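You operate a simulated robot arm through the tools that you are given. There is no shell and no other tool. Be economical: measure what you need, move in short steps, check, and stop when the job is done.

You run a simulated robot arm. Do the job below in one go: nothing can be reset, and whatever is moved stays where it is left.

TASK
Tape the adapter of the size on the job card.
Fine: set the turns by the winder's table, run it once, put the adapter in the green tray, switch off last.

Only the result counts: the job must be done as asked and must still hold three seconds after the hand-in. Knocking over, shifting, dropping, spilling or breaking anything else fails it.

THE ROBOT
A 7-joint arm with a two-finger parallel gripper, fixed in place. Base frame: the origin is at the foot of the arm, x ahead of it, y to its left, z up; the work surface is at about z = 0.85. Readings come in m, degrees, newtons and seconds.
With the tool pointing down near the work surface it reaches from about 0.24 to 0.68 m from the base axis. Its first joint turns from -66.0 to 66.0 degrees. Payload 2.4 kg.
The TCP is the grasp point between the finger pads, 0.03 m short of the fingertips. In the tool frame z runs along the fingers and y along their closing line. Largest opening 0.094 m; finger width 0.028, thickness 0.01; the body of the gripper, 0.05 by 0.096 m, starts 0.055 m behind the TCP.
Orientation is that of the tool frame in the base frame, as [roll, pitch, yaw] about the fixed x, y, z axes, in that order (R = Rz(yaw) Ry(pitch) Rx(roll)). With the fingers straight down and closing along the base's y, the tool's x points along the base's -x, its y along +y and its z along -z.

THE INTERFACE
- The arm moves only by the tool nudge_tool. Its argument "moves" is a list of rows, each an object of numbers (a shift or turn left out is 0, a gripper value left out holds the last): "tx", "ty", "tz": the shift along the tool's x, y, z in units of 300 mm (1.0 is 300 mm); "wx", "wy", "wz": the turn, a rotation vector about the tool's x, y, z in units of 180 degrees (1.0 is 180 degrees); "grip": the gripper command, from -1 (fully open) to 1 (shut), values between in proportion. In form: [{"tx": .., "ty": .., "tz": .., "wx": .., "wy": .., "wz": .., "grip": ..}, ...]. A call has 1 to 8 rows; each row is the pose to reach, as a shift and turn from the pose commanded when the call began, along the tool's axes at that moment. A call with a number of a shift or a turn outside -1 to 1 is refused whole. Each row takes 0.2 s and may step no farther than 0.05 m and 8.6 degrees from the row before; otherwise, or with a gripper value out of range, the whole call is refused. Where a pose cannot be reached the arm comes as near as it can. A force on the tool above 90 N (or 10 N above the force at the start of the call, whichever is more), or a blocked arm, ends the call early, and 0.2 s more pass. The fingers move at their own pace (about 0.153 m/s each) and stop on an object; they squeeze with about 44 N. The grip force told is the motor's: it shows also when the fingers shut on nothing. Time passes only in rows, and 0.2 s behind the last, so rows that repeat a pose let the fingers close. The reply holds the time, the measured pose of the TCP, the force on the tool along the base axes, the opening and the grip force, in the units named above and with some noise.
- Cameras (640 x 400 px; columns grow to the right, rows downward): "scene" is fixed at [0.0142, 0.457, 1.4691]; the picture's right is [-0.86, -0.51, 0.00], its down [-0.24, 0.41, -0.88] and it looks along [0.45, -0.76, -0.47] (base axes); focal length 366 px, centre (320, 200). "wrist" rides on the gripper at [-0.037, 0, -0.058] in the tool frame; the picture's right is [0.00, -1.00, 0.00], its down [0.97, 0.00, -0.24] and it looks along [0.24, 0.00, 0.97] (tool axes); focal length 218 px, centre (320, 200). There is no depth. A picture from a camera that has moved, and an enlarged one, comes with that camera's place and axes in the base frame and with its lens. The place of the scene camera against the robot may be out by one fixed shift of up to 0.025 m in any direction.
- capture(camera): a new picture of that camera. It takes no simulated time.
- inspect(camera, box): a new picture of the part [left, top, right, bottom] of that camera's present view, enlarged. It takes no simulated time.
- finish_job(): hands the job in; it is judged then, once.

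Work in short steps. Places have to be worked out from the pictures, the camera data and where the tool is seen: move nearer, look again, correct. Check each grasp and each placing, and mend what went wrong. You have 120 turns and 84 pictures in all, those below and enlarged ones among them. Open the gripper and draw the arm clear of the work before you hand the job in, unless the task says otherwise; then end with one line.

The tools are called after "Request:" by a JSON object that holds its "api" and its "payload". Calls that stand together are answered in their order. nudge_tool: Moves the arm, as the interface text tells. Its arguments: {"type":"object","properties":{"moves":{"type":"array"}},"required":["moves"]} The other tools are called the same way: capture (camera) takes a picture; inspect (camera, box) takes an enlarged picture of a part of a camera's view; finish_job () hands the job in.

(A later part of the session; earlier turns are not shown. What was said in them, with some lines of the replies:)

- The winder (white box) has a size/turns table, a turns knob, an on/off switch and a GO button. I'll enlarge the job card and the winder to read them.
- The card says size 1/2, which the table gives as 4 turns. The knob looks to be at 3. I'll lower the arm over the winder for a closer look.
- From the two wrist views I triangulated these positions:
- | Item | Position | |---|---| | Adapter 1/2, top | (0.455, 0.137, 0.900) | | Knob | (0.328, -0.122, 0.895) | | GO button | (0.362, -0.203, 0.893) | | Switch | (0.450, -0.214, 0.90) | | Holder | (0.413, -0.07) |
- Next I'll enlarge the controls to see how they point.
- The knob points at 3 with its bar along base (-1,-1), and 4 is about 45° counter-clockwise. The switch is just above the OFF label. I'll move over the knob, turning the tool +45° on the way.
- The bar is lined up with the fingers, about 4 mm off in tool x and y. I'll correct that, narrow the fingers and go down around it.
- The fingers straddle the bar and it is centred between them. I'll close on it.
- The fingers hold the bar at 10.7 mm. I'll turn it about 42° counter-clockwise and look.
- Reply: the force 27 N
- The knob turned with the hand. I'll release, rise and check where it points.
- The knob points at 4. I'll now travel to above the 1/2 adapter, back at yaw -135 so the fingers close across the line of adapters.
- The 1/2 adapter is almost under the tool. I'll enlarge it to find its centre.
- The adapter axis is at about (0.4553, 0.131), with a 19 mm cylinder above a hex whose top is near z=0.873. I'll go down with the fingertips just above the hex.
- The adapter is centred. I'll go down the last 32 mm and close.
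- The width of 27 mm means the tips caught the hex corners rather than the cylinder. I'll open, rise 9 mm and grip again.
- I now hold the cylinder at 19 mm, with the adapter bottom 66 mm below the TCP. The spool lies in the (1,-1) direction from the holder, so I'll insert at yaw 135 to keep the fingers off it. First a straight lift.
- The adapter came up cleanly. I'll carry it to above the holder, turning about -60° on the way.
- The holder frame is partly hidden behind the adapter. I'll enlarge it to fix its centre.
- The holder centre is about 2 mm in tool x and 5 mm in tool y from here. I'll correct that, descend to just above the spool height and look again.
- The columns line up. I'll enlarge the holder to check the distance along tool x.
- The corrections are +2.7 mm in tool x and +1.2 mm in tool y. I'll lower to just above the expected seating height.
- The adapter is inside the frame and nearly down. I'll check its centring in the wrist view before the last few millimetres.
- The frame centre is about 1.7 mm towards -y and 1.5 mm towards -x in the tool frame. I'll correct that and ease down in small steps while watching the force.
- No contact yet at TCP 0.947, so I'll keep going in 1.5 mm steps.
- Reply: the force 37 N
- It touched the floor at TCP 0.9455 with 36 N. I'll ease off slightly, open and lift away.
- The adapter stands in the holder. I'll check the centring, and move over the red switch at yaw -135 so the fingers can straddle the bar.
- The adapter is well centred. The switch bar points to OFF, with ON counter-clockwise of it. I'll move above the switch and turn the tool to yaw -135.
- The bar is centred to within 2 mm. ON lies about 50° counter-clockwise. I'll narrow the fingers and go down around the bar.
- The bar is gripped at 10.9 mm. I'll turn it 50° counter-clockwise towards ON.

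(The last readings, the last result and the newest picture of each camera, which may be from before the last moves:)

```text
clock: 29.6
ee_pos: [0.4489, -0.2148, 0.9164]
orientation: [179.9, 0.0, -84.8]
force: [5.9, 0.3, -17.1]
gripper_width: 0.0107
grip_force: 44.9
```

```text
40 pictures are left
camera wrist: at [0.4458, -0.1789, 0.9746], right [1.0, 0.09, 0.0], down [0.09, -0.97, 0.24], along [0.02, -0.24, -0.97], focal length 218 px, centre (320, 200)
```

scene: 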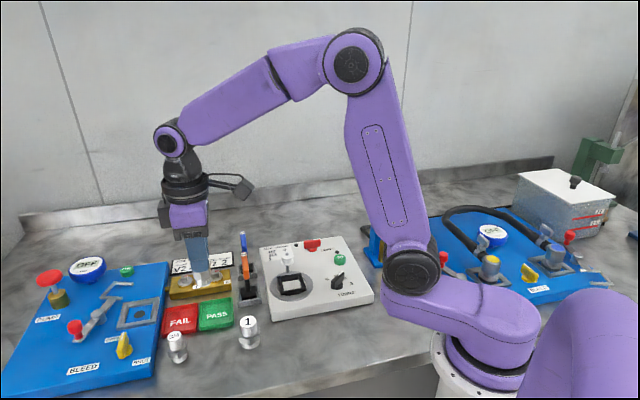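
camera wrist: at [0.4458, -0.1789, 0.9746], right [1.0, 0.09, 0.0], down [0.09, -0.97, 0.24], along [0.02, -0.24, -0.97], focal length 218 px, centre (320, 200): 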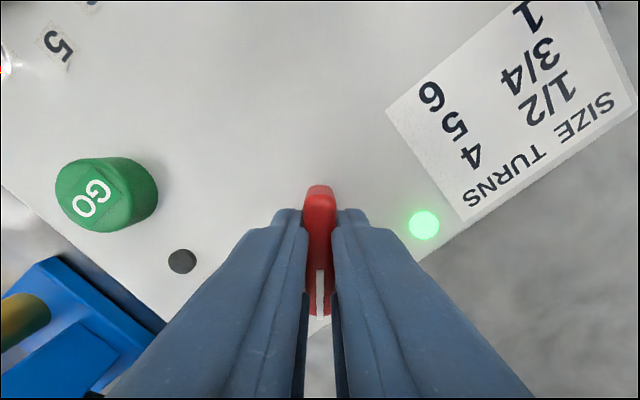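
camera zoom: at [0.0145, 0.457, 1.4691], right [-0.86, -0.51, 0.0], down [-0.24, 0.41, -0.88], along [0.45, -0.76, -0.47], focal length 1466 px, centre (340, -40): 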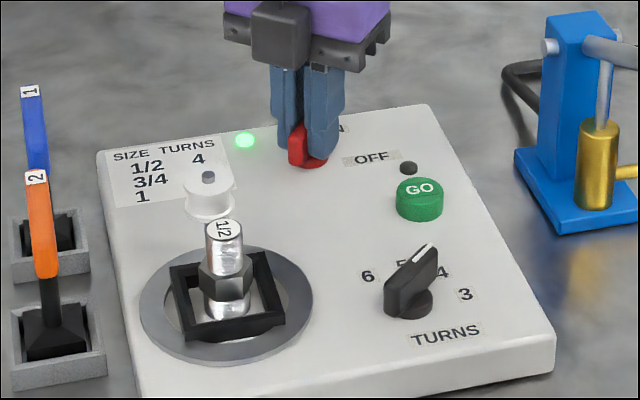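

The green lamp is lit, so the winder is on. I'll release, rise, and move over the GO button at about (0.3625, -0.2045) while closing the fingers.

Request:
{"api": "nudge_tool", "payload": {"moves": [{"grip": 0.4}, {"grip": 0.2}, {"tz": -0.1, "grip": 0}, {"tz": -0.2, "grip": 0}, {"tz": -0.28, "grip": 0}, {"tz": -0.28, "tx": -0.03, "ty": 0.142, "grip": 1}, {"tz": -0.28, "tx": -0.06, "ty": 0.284, "grip": 1}, {"tz": -0.28, "tx": -0.06, "ty": 0.284, "grip": 1}]}}

Request:
{"api": "capture", "payload": {"camera": "wrist"}}

Request:
{"api": "inspect", "payload": {"camera": "scene", "box": [250, 170, 400, 310]}}

```text
clock: 31.4
ee_pos: [0.3645, -0.2038, 1.0012]
orientation: [179.9, 0.0, -85.1]
force: [0.0, 0.0, -0.9]
gripper_width: 0.0003
grip_force: 32.9
```

```text
39 pictures are left
camera wrist: at [0.3607, -0.1684, 1.0591], right [1.0, 0.09, 0.0], down [0.09, -0.97, 0.24], along [0.02, -0.24, -0.97], focal length 218 px, centre (320, 200)
```

wrist: 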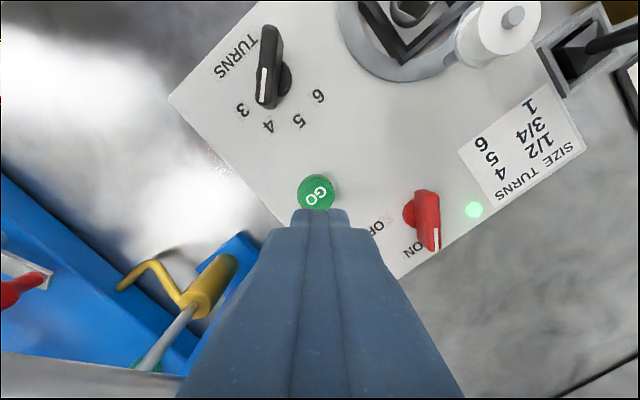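

```text
2.86 times, centred on (325, 240) of scene
camera zoom: at [0.0142, 0.457, 1.4691], right [-0.86, -0.51, 0.0], down [-0.24, 0.41, -0.88], along [0.45, -0.76, -0.47], focal length 1047 px, centre (306, 86)
```

zoom: 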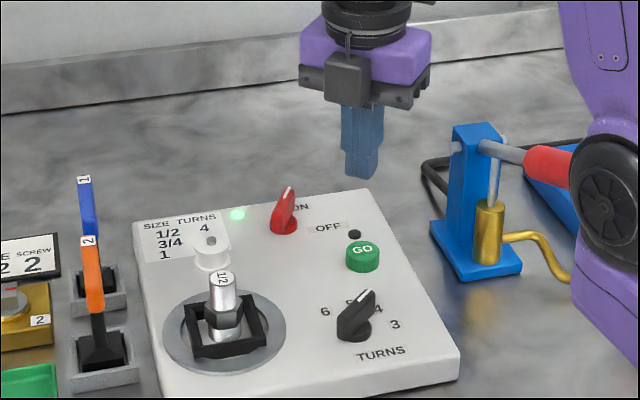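

The switch stays at ON. GO is about 2.4 mm off in -x and 4 mm off in +y of the tool. I'll go down to just above it with the fingers shut.

Request:
{"api": "nudge_tool", "payload": {"moves": [{"tx": -0.008, "ty": 0.013, "tz": 0.1}, {"tx": -0.008, "ty": 0.013, "tz": 0.18}, {"tx": -0.008, "ty": 0.013, "tz": 0.225}, {"tx": -0.008, "ty": 0.013, "tz": 0.24}]}}

Request:
{"api": "inspect", "payload": {"camera": "scene", "box": [300, 210, 380, 290]}}

```text
clock: 32.4
ee_pos: [0.3595, -0.202, 0.9281]
orientation: [179.9, 0.0, -85.0]
force: [0.3, -0.5, -0.6]
gripper_width: 0.0003
grip_force: 33.1
```

```text
5.00 times, centred on (340, 250) of scene
camera zoom: at [0.0142, 0.457, 1.4691], right [-0.86, -0.51, 0.0], down [-0.24, 0.41, -0.88], along [0.45, -0.76, -0.47], focal length 1832 px, centre (220, -50)
```

zoom: 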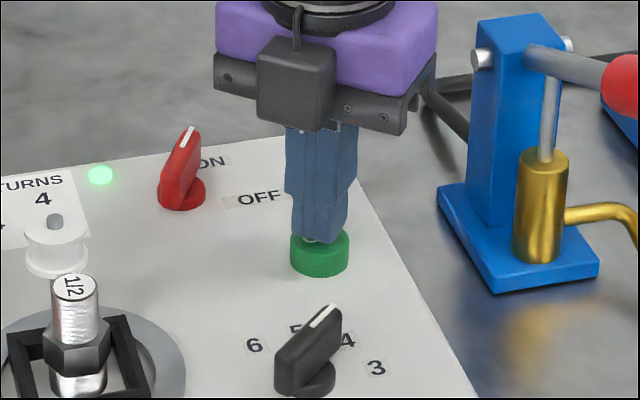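

The fingertips are centred just above the button. I'll press in small steps and then back off.

Request:
{"api": "nudge_tool", "payload": {"moves": [{"tz": 0.01}, {"tz": 0.02}, {"tz": 0.027}]}}

Request:
{"api": "inspect", "payload": {"camera": "scene", "box": [270, 210, 380, 310]}}

```text
clock: 33.2
ee_pos: [0.3595, -0.2018, 0.9208]
orientation: [-180.0, 0.0, -85.0]
force: [1.6, 1.0, 1.4]
gripper_width: 0.0001
grip_force: 32.8
```

```text
4.00 times, centred on (325, 260) of scene
camera zoom: at [0.0142, 0.4571, 1.4691], right [-0.86, -0.51, 0.0], down [-0.24, 0.41, -0.88], along [0.45, -0.76, -0.47], focal length 1466 px, centre (300, -40)
```

zoom: 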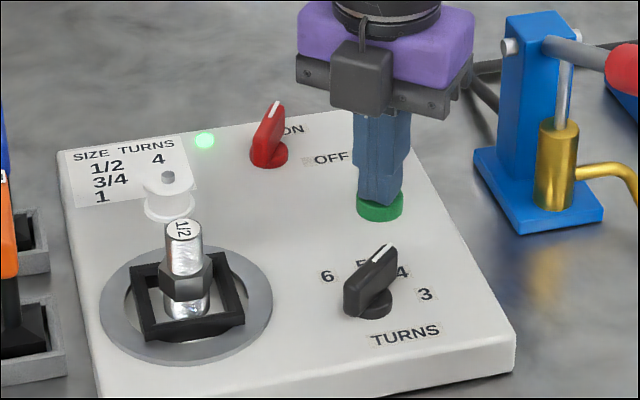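

There is almost no resistance yet, so I'll press a little deeper.

Request:
{"api": "nudge_tool", "payload": {"moves": [{"tz": 0.006}, {"tz": 0.012}, {"tz": 0.012}]}}

Request:
{"api": "inspect", "payload": {"camera": "scene", "box": [270, 210, 380, 310]}}

```text
clock: 34.0
ee_pos: [0.3596, -0.2032, 0.9177]
orientation: [-179.8, 0.0, -85.0]
force: [1.3, 1.3, 5.3]
gripper_width: 0.0
grip_force: 32.7
```

```text
4.00 times, centred on (325, 260) of scene
camera zoom: at [0.0142, 0.4571, 1.4691], right [-0.86, -0.51, 0.0], down [-0.24, 0.41, -0.88], along [0.45, -0.76, -0.47], focal length 1466 px, centre (300, -40)
```

zoom: 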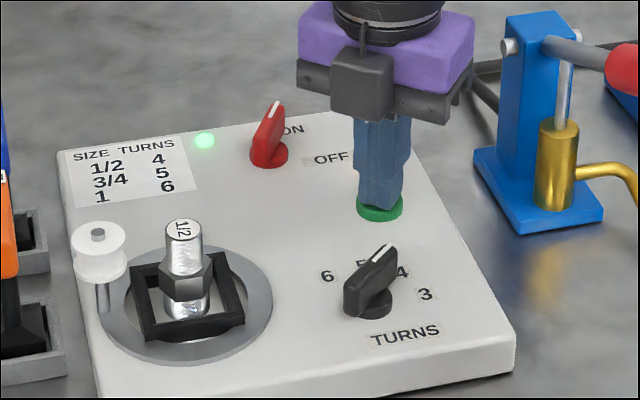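

The spool has started orbiting, so the run is under way. I'll back off the button once and wait.

Request:
{"api": "nudge_tool", "payload": {"moves": [{"tz": -0.05}, {"tz": -0.15}, {"tz": -0.27}, {"tz": -0.27}, {"tz": -0.27}, {"tz": -0.27}, {"tz": -0.27}, {"tz": -0.27}]}}

Request:
{"api": "inspect", "payload": {"camera": "scene", "box": [250, 210, 380, 310]}}

```text
clock: 35.8
ee_pos: [0.3588, -0.2034, 0.9978]
orientation: [180.0, 0.1, -85.0]
force: [0.1, -0.1, -0.9]
gripper_width: 0.0
grip_force: 33.0
```

```text
4.00 times, centred on (315, 260) of scene
camera zoom: at [0.0142, 0.457, 1.4691], right [-0.86, -0.51, 0.0], down [-0.24, 0.41, -0.88], along [0.45, -0.76, -0.47], focal length 1466 px, centre (340, -40)
```

zoom: 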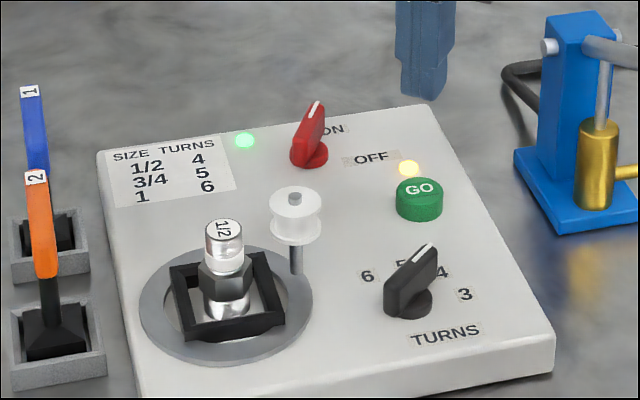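

An amber running lamp is on and white tape is showing on the adapter. I'll keep waiting.

Request:
{"api": "nudge_tool", "payload": {"moves": [{"tz": 0}, {"tz": 0}, {"tz": 0}, {"tz": 0}, {"tz": 0}, {"tz": 0}, {"tz": 0}, {"tz": 0}]}}

Request:
{"api": "nudge_tool", "payload": {"moves": [{"tz": 0}, {"tz": 0}, {"tz": 0}, {"tz": 0}, {"tz": 0}, {"tz": 0}, {"tz": 0}, {"tz": 0}]}}

Request:
{"api": "inspect", "payload": {"camera": "scene", "box": [250, 210, 380, 310]}}

```text
clock: 37.6
ee_pos: [0.3588, -0.2039, 0.9967]
orientation: [-180.0, 0.0, -85.0]
force: [0.4, -0.3, 0.1]
gripper_width: 0.0
grip_force: 33.1
```

```text
clock: 39.4
ee_pos: [0.3581, -0.2032, 0.9988]
orientation: [-180.0, 0.0, -85.0]
force: [-0.1, -0.2, 0.0]
gripper_width: 0.0
grip_force: 33.2
```

```text
4.00 times, centred on (315, 260) of scene
camera zoom: at [0.0142, 0.457, 1.4691], right [-0.86, -0.51, 0.0], down [-0.24, 0.41, -0.88], along [0.45, -0.76, -0.47], focal length 1466 px, centre (340, -40)
```

zoom: 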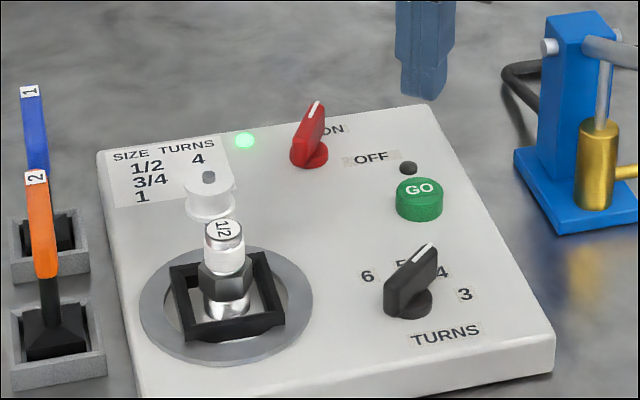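

The winding is finished: the amber lamp is off, the spool is back home and the adapter is taped. I'll move above the adapter at yaw -45, which keeps the same closing line, with the fingers partly open.

Request:
{"api": "nudge_tool", "payload": {"moves": [{"tx": -0.05, "ty": -0.02, "tz": -0.12, "wz": -0.037}, {"tx": -0.127, "ty": -0.06, "tz": -0.12, "wz": -0.074}, {"tx": -0.204, "ty": -0.1, "tz": -0.12, "wz": -0.111}, {"tx": -0.281, "ty": -0.14, "tz": -0.12, "wz": -0.148, "grip": 0.1}, {"tx": -0.358, "ty": -0.18, "tz": -0.12, "wz": -0.185}, {"tx": -0.436, "ty": -0.2205, "tz": -0.12, "wz": -0.2222}, {"tx": -0.436, "ty": -0.2205, "tz": -0.12, "wz": -0.2222}]}}

Request:
{"api": "capture", "payload": {"camera": "wrist"}}

```text
clock: 41.0
ee_pos: [0.4149, -0.0658, 1.0358]
orientation: [-180.0, 0.1, -44.9]
force: [-0.2, -0.1, 0.1]
gripper_width: 0.0422
grip_force: 0.0
```

```text
32 pictures are left
camera wrist: at [0.3885, -0.0411, 1.0926], right [0.71, 0.71, 0.0], down [0.69, -0.69, 0.24], along [0.17, -0.17, -0.97], focal length 218 px, centre (320, 200)
```

wrist: 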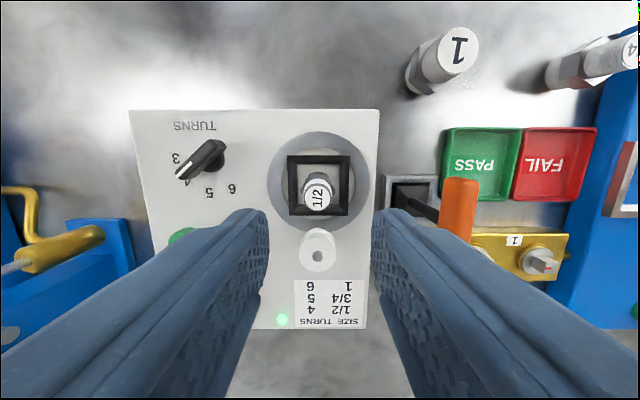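

The adapter top is within 3 mm of the tool axis. I'll correct that, go down to the earlier grip height and close.

Request:
{"api": "nudge_tool", "payload": {"moves": [{"tx": -0.009, "ty": 0.005, "tz": 0.1}, {"tx": -0.009, "ty": 0.005, "tz": 0.2}, {"tx": -0.009, "ty": 0.005, "tz": 0.26}, {"tx": -0.009, "ty": 0.005, "tz": 0.294}, {"tx": -0.009, "ty": 0.005, "tz": 0.294, "grip": 0.5}, {"tx": -0.009, "ty": 0.005, "tz": 0.294, "grip": 1}, {"tx": -0.009, "ty": 0.005, "tz": 0.294, "grip": 1}]}}

Request:
{"api": "inspect", "payload": {"camera": "scene", "box": [250, 200, 360, 310]}}

```text
clock: 42.6
ee_pos: [0.4108, -0.0673, 0.9464]
orientation: [180.0, 0.1, -45.0]
force: [0.5, 0.3, 0.7]
gripper_width: 0.0189
grip_force: 43.9
```

```text
3.64 times, centred on (305, 255) of scene
camera zoom: at [0.0142, 0.457, 1.4691], right [-0.86, -0.51, 0.0], down [-0.24, 0.41, -0.88], along [0.45, -0.76, -0.47], focal length 1333 px, centre (374, 0)
```

zoom: 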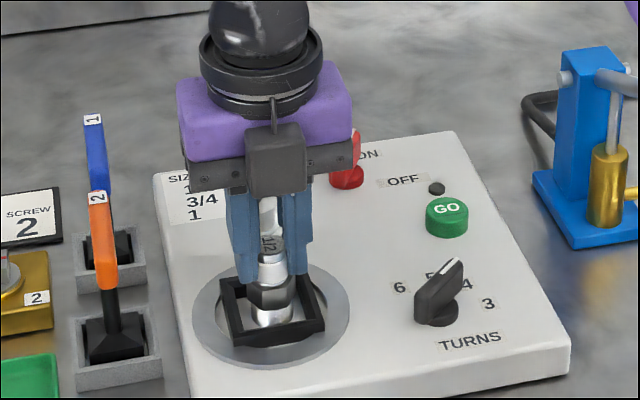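

The adapter is gripped at 18.9 mm. The screwdriver handles reach about z=1.0, so I'll lift to 1.14 before crossing over them.

Request:
{"api": "nudge_tool", "payload": {"moves": [{"tz": -0.05}, {"tz": -0.2}, {"tz": -0.35}, {"tz": -0.5}, {"tz": -0.645}, {"tz": -0.645}]}}

Request:
{"api": "capture", "payload": {"camera": "scene"}}

```text
clock: 44.0
ee_pos: [0.4122, -0.0642, 1.1425]
orientation: [-180.0, 0.0, -45.0]
force: [-0.8, 0.0, -1.5]
gripper_width: 0.0191
grip_force: 44.1
```

```text
30 pictures are left
```

scene: 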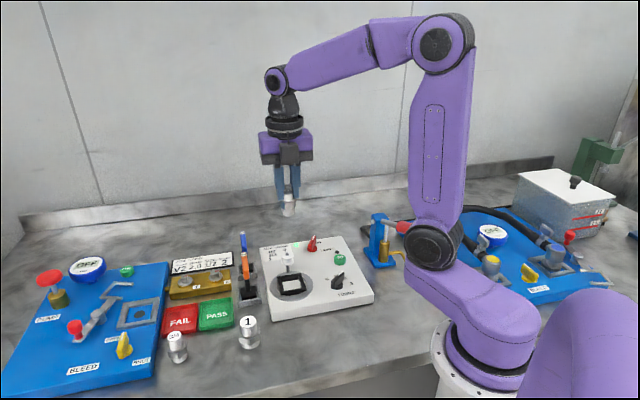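

The adapter is well above everything. I'll cross to above the green tray at about (0.528, 0.073), turning back to yaw -135.

Request:
{"api": "nudge_tool", "payload": {"moves": [{"tx": -0.006, "ty": -0.0745, "wz": 0.0455}, {"tx": -0.012, "ty": -0.149, "wz": 0.091}, {"tx": -0.018, "ty": -0.2235, "wz": 0.1365}, {"tx": -0.024, "ty": -0.298, "wz": 0.182}, {"tx": -0.03, "ty": -0.3725, "wz": 0.2275}, {"tx": -0.036, "ty": -0.447, "wz": 0.273}, {"tx": -0.043, "ty": -0.5215, "wz": 0.3185}, {"tx": -0.049, "ty": -0.596, "wz": 0.364}]}}

Request:
{"api": "nudge_tool", "payload": {"moves": [{"wz": 0.0455}, {"wz": 0.091}, {"wz": 0.136}, {"wz": 0.136}]}}

Request:
{"api": "capture", "payload": {"camera": "wrist"}}

Request:
{"api": "capture", "payload": {"camera": "scene"}}

```text
clock: 45.8
ee_pos: [0.5258, 0.0704, 1.1393]
orientation: [-180.0, 0.0, -110.6]
force: [-0.1, -0.1, -1.0]
gripper_width: 0.0193
grip_force: 44.2
```

```text
clock: 46.8
ee_pos: [0.5254, 0.0711, 1.1408]
orientation: [180.0, 0.0, -135.0]
force: [0.8, 0.0, -1.1]
gripper_width: 0.0191
grip_force: 43.6
```

```text
29 pictures are left
camera wrist: at [0.5523, 0.0964, 1.198], right [0.71, -0.71, 0.0], down [-0.69, -0.69, 0.24], along [-0.17, -0.17, -0.97], focal length 218 px, centre (320, 200)
```

wrist: 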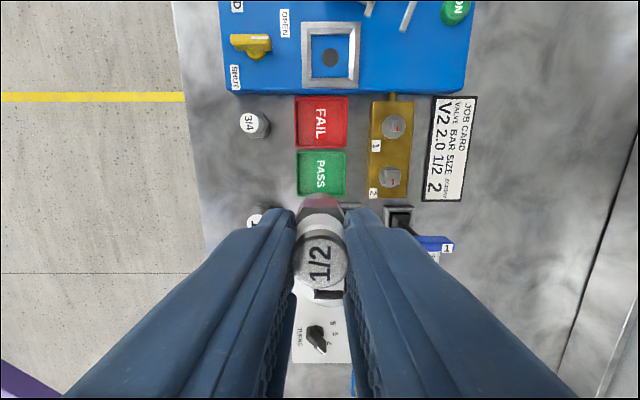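

```text
28 pictures are left
```

scene: 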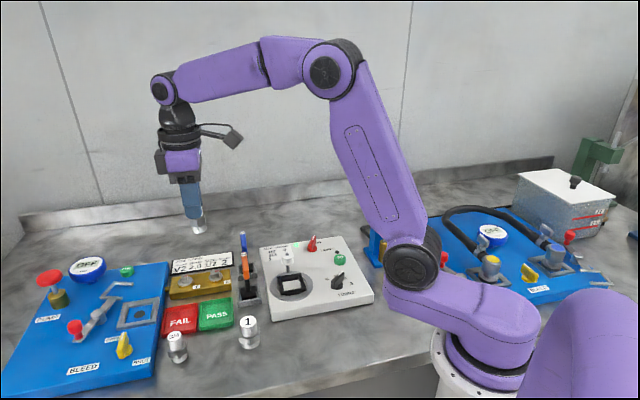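

The tray centre is within 4 mm of the tool axis. I'll go down part of the way and check the clearance to the screwdrivers.

Request:
{"api": "nudge_tool", "payload": {"moves": [{"ty": -0.005, "tz": 0.13}, {"ty": -0.005, "tz": 0.26}, {"ty": -0.005, "tz": 0.39}, {"ty": -0.005, "tz": 0.5}, {"ty": -0.005, "tz": 0.5}]}}

Request:
{"api": "capture", "payload": {"camera": "wrist"}}

Request:
{"api": "inspect", "payload": {"camera": "scene", "box": [140, 190, 290, 350]}}

```text
clock: 48.0
ee_pos: [0.529, 0.0696, 0.9896]
orientation: [-180.0, 0.0, -135.0]
force: [0.2, -0.4, -0.8]
gripper_width: 0.0191
grip_force: 44.1
```

```text
27 pictures are left
camera wrist: at [0.5548, 0.0947, 1.0468], right [0.71, -0.71, 0.0], down [-0.69, -0.69, 0.24], along [-0.17, -0.17, -0.97], focal length 218 px, centre (320, 200)
```

wrist: 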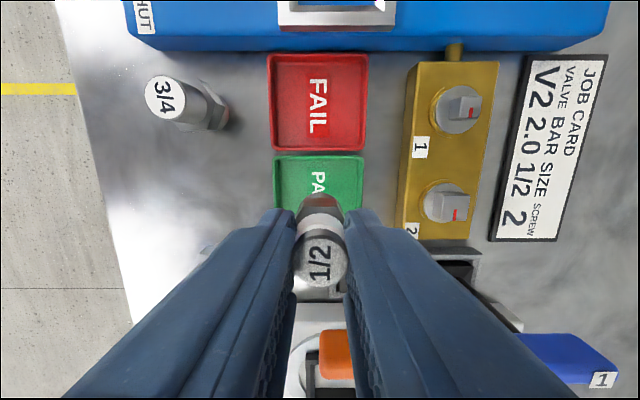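

```text
2.50 times, centred on (215, 270) of scene
camera zoom: at [0.0142, 0.457, 1.4691], right [-0.86, -0.51, 0.0], down [-0.24, 0.41, -0.88], along [0.45, -0.76, -0.47], focal length 916 px, centre (582, 25)
```

zoom: 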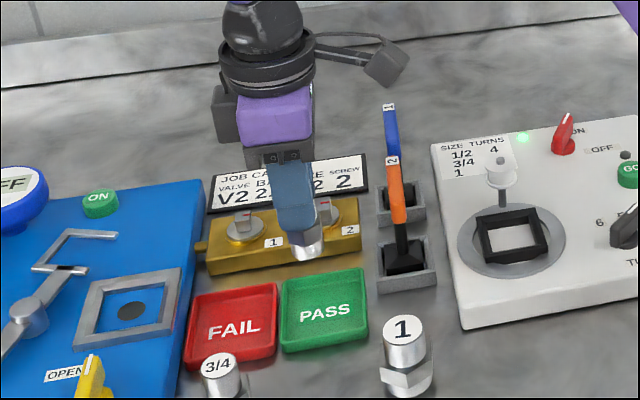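

The clearances look good. I'll lower to just above the tray floor.

Request:
{"api": "nudge_tool", "payload": {"moves": [{"tx": 0.007, "tz": 0.1}, {"tx": 0.007, "tz": 0.17}, {"tx": 0.007, "tz": 0.207}, {"tx": 0.007, "tz": 0.207}]}}

Request:
{"api": "inspect", "payload": {"camera": "scene", "box": [160, 230, 280, 350]}}

```text
clock: 49.0
ee_pos: [0.5259, 0.0691, 0.928]
orientation: [180.0, 0.0, -135.1]
force: [0.4, -0.3, -1.2]
gripper_width: 0.0187
grip_force: 43.7
```

```text
3.33 times, centred on (220, 290) of scene
camera zoom: at [0.0142, 0.457, 1.4691], right [-0.86, -0.51, 0.0], down [-0.24, 0.41, -0.88], along [0.45, -0.76, -0.47], focal length 1222 px, centre (653, -100)
```

zoom: 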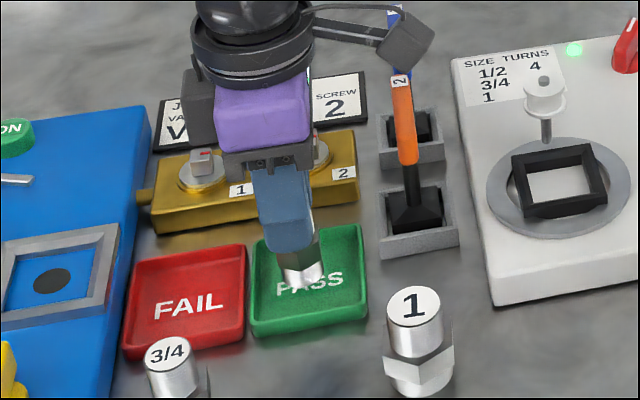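

The tool's side box hangs near the orange screwdriver's top. I'll shift 8 mm away, still inside the tray, and lower gently with small steps.

Request:
{"api": "nudge_tool", "payload": {"moves": [{"ty": 0.027}, {"ty": 0.027, "tz": 0.008}, {"ty": 0.027, "tz": 0.015}, {"ty": 0.027, "tz": 0.015}]}}

Request:
{"api": "inspect", "payload": {"camera": "scene", "box": [190, 220, 270, 340]}}

```text
clock: 50.0
ee_pos: [0.5215, 0.0744, 0.9232]
orientation: [180.0, 0.0, -135.1]
force: [-0.3, -0.7, -0.9]
gripper_width: 0.019
grip_force: 43.8
```

```text
3.33 times, centred on (230, 280) of scene
camera zoom: at [0.0142, 0.457, 1.4691], right [-0.86, -0.51, 0.0], down [-0.24, 0.41, -0.88], along [0.45, -0.76, -0.47], focal length 1222 px, centre (620, -67)
```

zoom: 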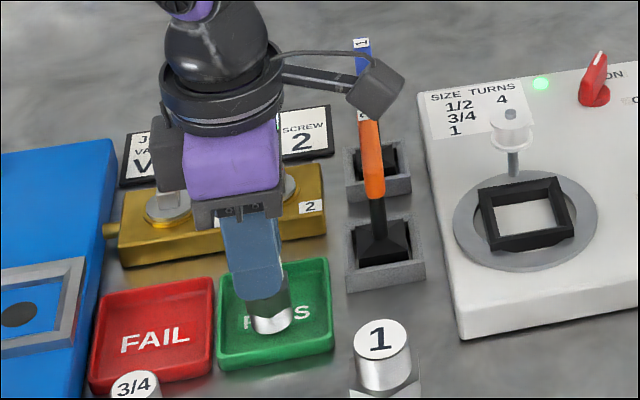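

No contact yet, and the screwdriver has not moved. I'll keep lowering in small steps.

Request:
{"api": "nudge_tool", "payload": {"moves": [{"tz": 0.005}, {"tz": 0.01}, {"tz": 0.01}]}}

```text
clock: 50.8
ee_pos: [0.5211, 0.0748, 0.9215]
orientation: [179.9, -0.1, -135.0]
force: [0.8, -0.3, -1.8]
gripper_width: 0.0193
grip_force: 44.0
```

Request:
{"api": "nudge_tool", "payload": {"moves": [{"tz": 0.004}, {"tz": 0.008}, {"tz": 0.008}]}}

```text
clock: 51.6
ee_pos: [0.5196, 0.0749, 0.917]
orientation: [180.0, 0.0, -135.0]
force: [0.8, 0.7, -0.8]
gripper_width: 0.0193
grip_force: 43.7
```

Request:
{"api": "nudge_tool", "payload": {"moves": [{"tz": 0.003}, {"tz": 0.006}, {"tz": 0.006}]}}

Request:
{"api": "inspect", "payload": {"camera": "scene", "box": [190, 240, 270, 340]}}

```text
clock: 52.4
ee_pos: [0.5203, 0.074, 0.9156]
orientation: [-180.0, 0.0, -135.0]
force: [-0.9, -0.7, 4.8]
gripper_width: 0.0191
grip_force: 44.1
```

```text
4.00 times, centred on (230, 290) of scene
camera zoom: at [0.0141, 0.457, 1.4691], right [-0.86, -0.51, 0.0], down [-0.24, 0.41, -0.88], along [0.45, -0.76, -0.47], focal length 1466 px, centre (680, -160)
```

zoom: 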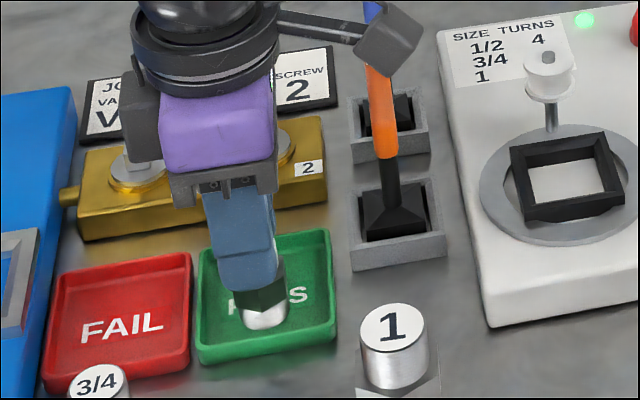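

There is light contact with the tray floor. I'll open and lift straight up.

Request:
{"api": "nudge_tool", "payload": {"moves": [{"grip": 0.5}, {"grip": 0.2}, {"grip": 0.2}, {"tz": -0.05, "grip": 0.2}, {"tz": -0.2, "grip": 0.2}, {"tz": -0.35, "grip": 0.2}, {"tz": -0.5, "grip": 0.2}, {"tz": -0.65, "grip": 0.2}]}}

Request:
{"api": "capture", "payload": {"camera": "scene"}}

Request:
{"api": "capture", "payload": {"camera": "wrist"}}

```text
clock: 54.2
ee_pos: [0.5184, 0.0742, 1.111]
orientation: [180.0, -0.1, -135.0]
force: [0.0, 0.2, 0.8]
gripper_width: 0.0377
grip_force: 0.0
```

```text
22 pictures are left
```

scene: 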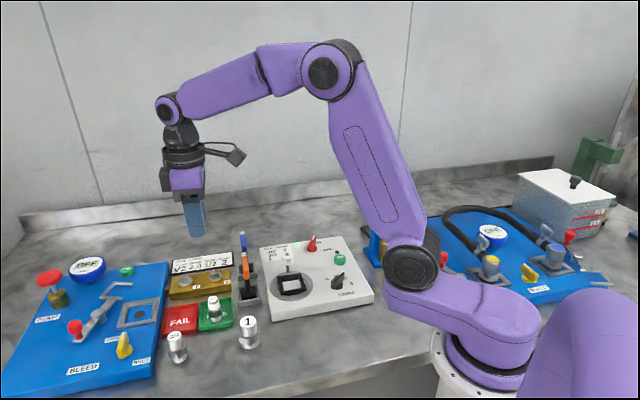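

```text
21 pictures are left
camera wrist: at [0.5456, 0.1001, 1.1681], right [0.71, -0.71, 0.0], down [-0.69, -0.69, 0.24], along [-0.17, -0.17, -0.97], focal length 218 px, centre (320, 200)
```

wrist: 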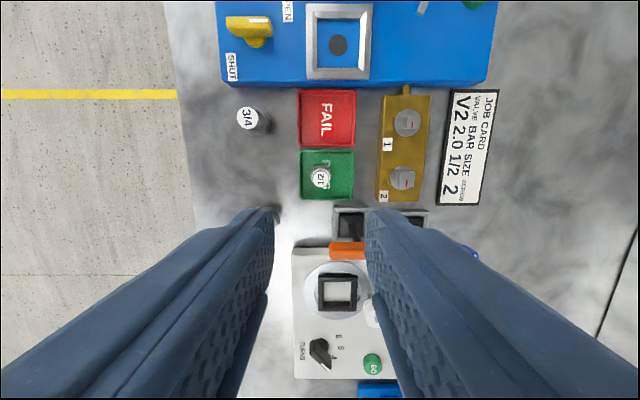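

The adapter stands upright in the green tray. The last job is the switch, so I'll move above it at yaw -85 to match the bar at ON.

Request:
{"api": "nudge_tool", "payload": {"moves": [{"tx": 0.1056, "ty": -0.0648, "wz": -0.0348}, {"tx": 0.2112, "ty": -0.1295, "wz": -0.0695}, {"tx": 0.317, "ty": -0.194, "wz": -0.1043}, {"tx": 0.4225, "ty": -0.259, "wz": -0.139}, {"tx": 0.528, "ty": -0.324, "wz": -0.1738}, {"tx": 0.634, "ty": -0.3885, "wz": -0.2085}, {"tx": 0.739, "ty": -0.453, "wz": -0.2433}, {"tx": 0.845, "ty": -0.518, "wz": -0.278}]}}

Request:
{"api": "nudge_tool", "payload": {"moves": [{"tz": 0.1, "grip": -0.3}, {"tz": 0.2}, {"tz": 0.28}, {"tz": 0.28}]}}

Request:
{"api": "capture", "payload": {"camera": "wrist"}}

```text
clock: 56.0
ee_pos: [0.4502, -0.2177, 1.1112]
orientation: [179.9, 0.0, -84.9]
force: [-0.5, -0.3, -0.1]
gripper_width: 0.0377
grip_force: 0.2
```

```text
clock: 57.0
ee_pos: [0.448, -0.2168, 1.026]
orientation: [-180.0, -0.1, -84.9]
force: [0.5, 0.2, 0.3]
gripper_width: 0.0609
grip_force: 0.0
```

```text
20 pictures are left
camera wrist: at [0.4454, -0.181, 1.0847], right [1.0, 0.09, 0.0], down [0.09, -0.97, 0.24], along [0.02, -0.24, -0.97], focal length 218 px, centre (320, 200)
```

wrist: 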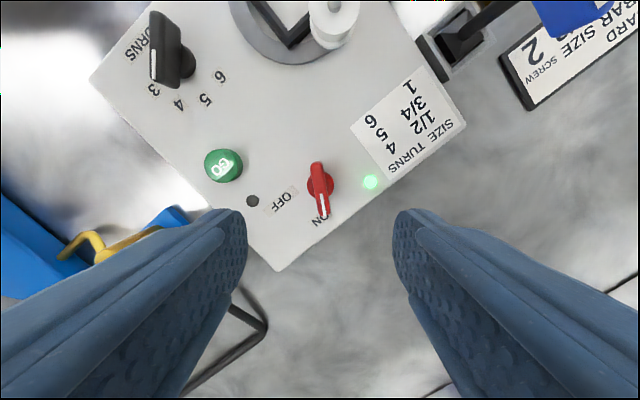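

The bar sits about 5° further round than the hand. I'll add that turn, go down around it and close.

Request:
{"api": "nudge_tool", "payload": {"moves": [{"tz": 0.1, "wz": -0.03, "grip": -0.1}, {"tz": 0.2, "wz": -0.03}, {"tz": 0.3, "wz": -0.03}, {"tz": 0.34, "wz": -0.03}, {"tz": 0.364, "wz": -0.03}, {"tz": 0.364, "wz": -0.03, "grip": 0.4}, {"tz": 0.364, "wz": -0.03, "grip": 1}, {"tz": 0.364, "wz": -0.03, "grip": 1}]}}

```text
clock: 58.8
ee_pos: [0.4499, -0.2153, 0.917]
orientation: [179.8, 0.0, -79.6]
force: [-12.8, 1.6, 1.8]
gripper_width: 0.011
grip_force: 44.4
```

The bar is gripped. I'll turn it 56° clockwise back to the OFF position.

Request:
{"api": "nudge_tool", "payload": {"moves": [{"wz": 0.0425}, {"wz": 0.085}, {"wz": 0.1275}, {"wz": 0.17}, {"wz": 0.2125}, {"wz": 0.255}, {"wz": 0.2975}, {"wz": 0.31}]}}

Request:
{"api": "inspect", "payload": {"camera": "scene", "box": [250, 200, 380, 310]}}

```text
clock: 60.6
ee_pos: [0.4495, -0.2148, 0.9181]
orientation: [179.9, -0.1, -135.3]
force: [-21.9, -9.3, -4.8]
gripper_width: 0.0107
grip_force: 44.2
```

```text
3.64 times, centred on (315, 255) of scene
camera zoom: at [0.0137, 0.4567, 1.4692], right [-0.86, -0.51, 0.0], down [-0.24, 0.41, -0.88], along [0.45, -0.76, -0.47], focal length 1333 px, centre (338, 0)
```

zoom: 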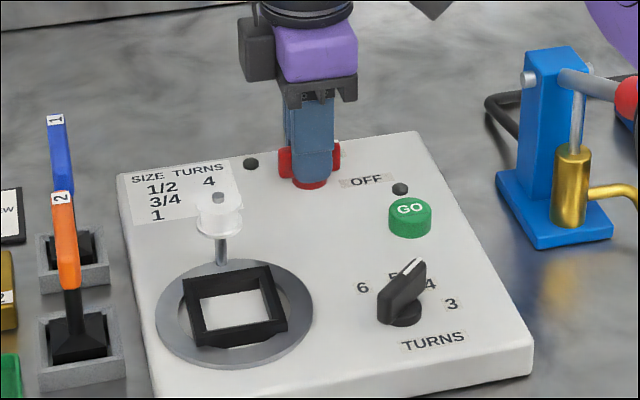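

The lamp is out. I'll release, rise clear and make the final checks.

Request:
{"api": "nudge_tool", "payload": {"moves": [{"grip": 0.4}, {"grip": 0.2}, {"grip": 0.1}, {"tz": -0.1, "grip": 0}, {"tz": -0.25, "grip": 0}, {"tz": -0.4, "grip": -0.5}, {"tz": -0.55, "grip": -1}, {"tz": -0.7, "grip": -1}]}}

Request:
{"api": "capture", "payload": {"camera": "wrist"}}

Request:
{"api": "capture", "payload": {"camera": "scene"}}

Request:
{"api": "inspect", "payload": {"camera": "scene", "box": [150, 250, 280, 350]}}

```text
clock: 62.4
ee_pos: [0.4508, -0.2153, 1.1299]
orientation: [-179.9, 0.0, -135.4]
force: [0.0, -0.4, -0.7]
gripper_width: 0.0942
grip_force: 0.1
```

```text
18 pictures are left
camera wrist: at [0.4769, -0.191, 1.1869], right [0.7, -0.71, 0.0], down [-0.69, -0.68, 0.24], along [-0.17, -0.17, -0.97], focal length 218 px, centre (320, 200)
```

wrist: 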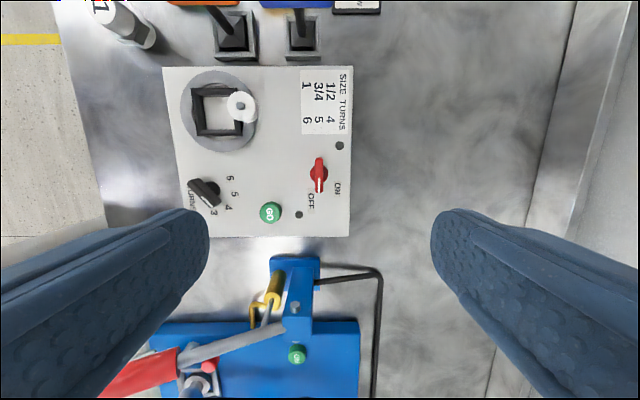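

```text
17 pictures are left
```

scene: 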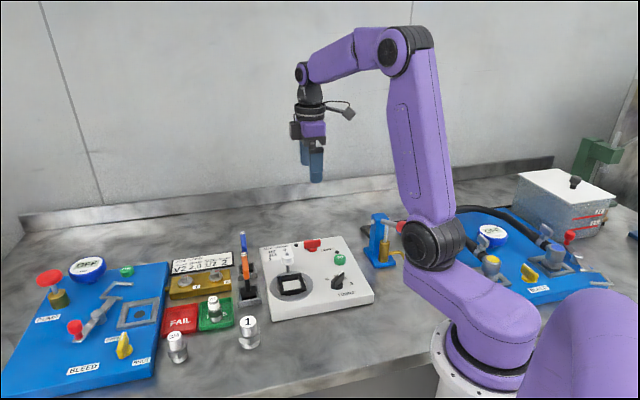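

```text
4.00 times, centred on (215, 300) of scene
camera zoom: at [0.0142, 0.4571, 1.4691], right [-0.86, -0.51, 0.0], down [-0.24, 0.41, -0.88], along [0.45, -0.76, -0.47], focal length 1466 px, centre (740, -200)
```

zoom: 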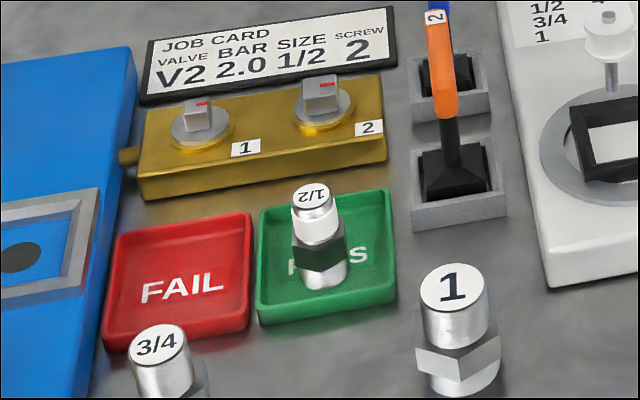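

Everything checks out: the taped 1/2 adapter stands in the green tray, the switch is at OFF with its lamp out, and the arm is clear and open. I'll hand the job in.

Request:
{"api": "finish_job", "payload": {}}

```text
The job is handed in.
```

The 1/2 adapter was taped with 4 turns in one run and stands in the green PASS tray; the winder was switched off last.
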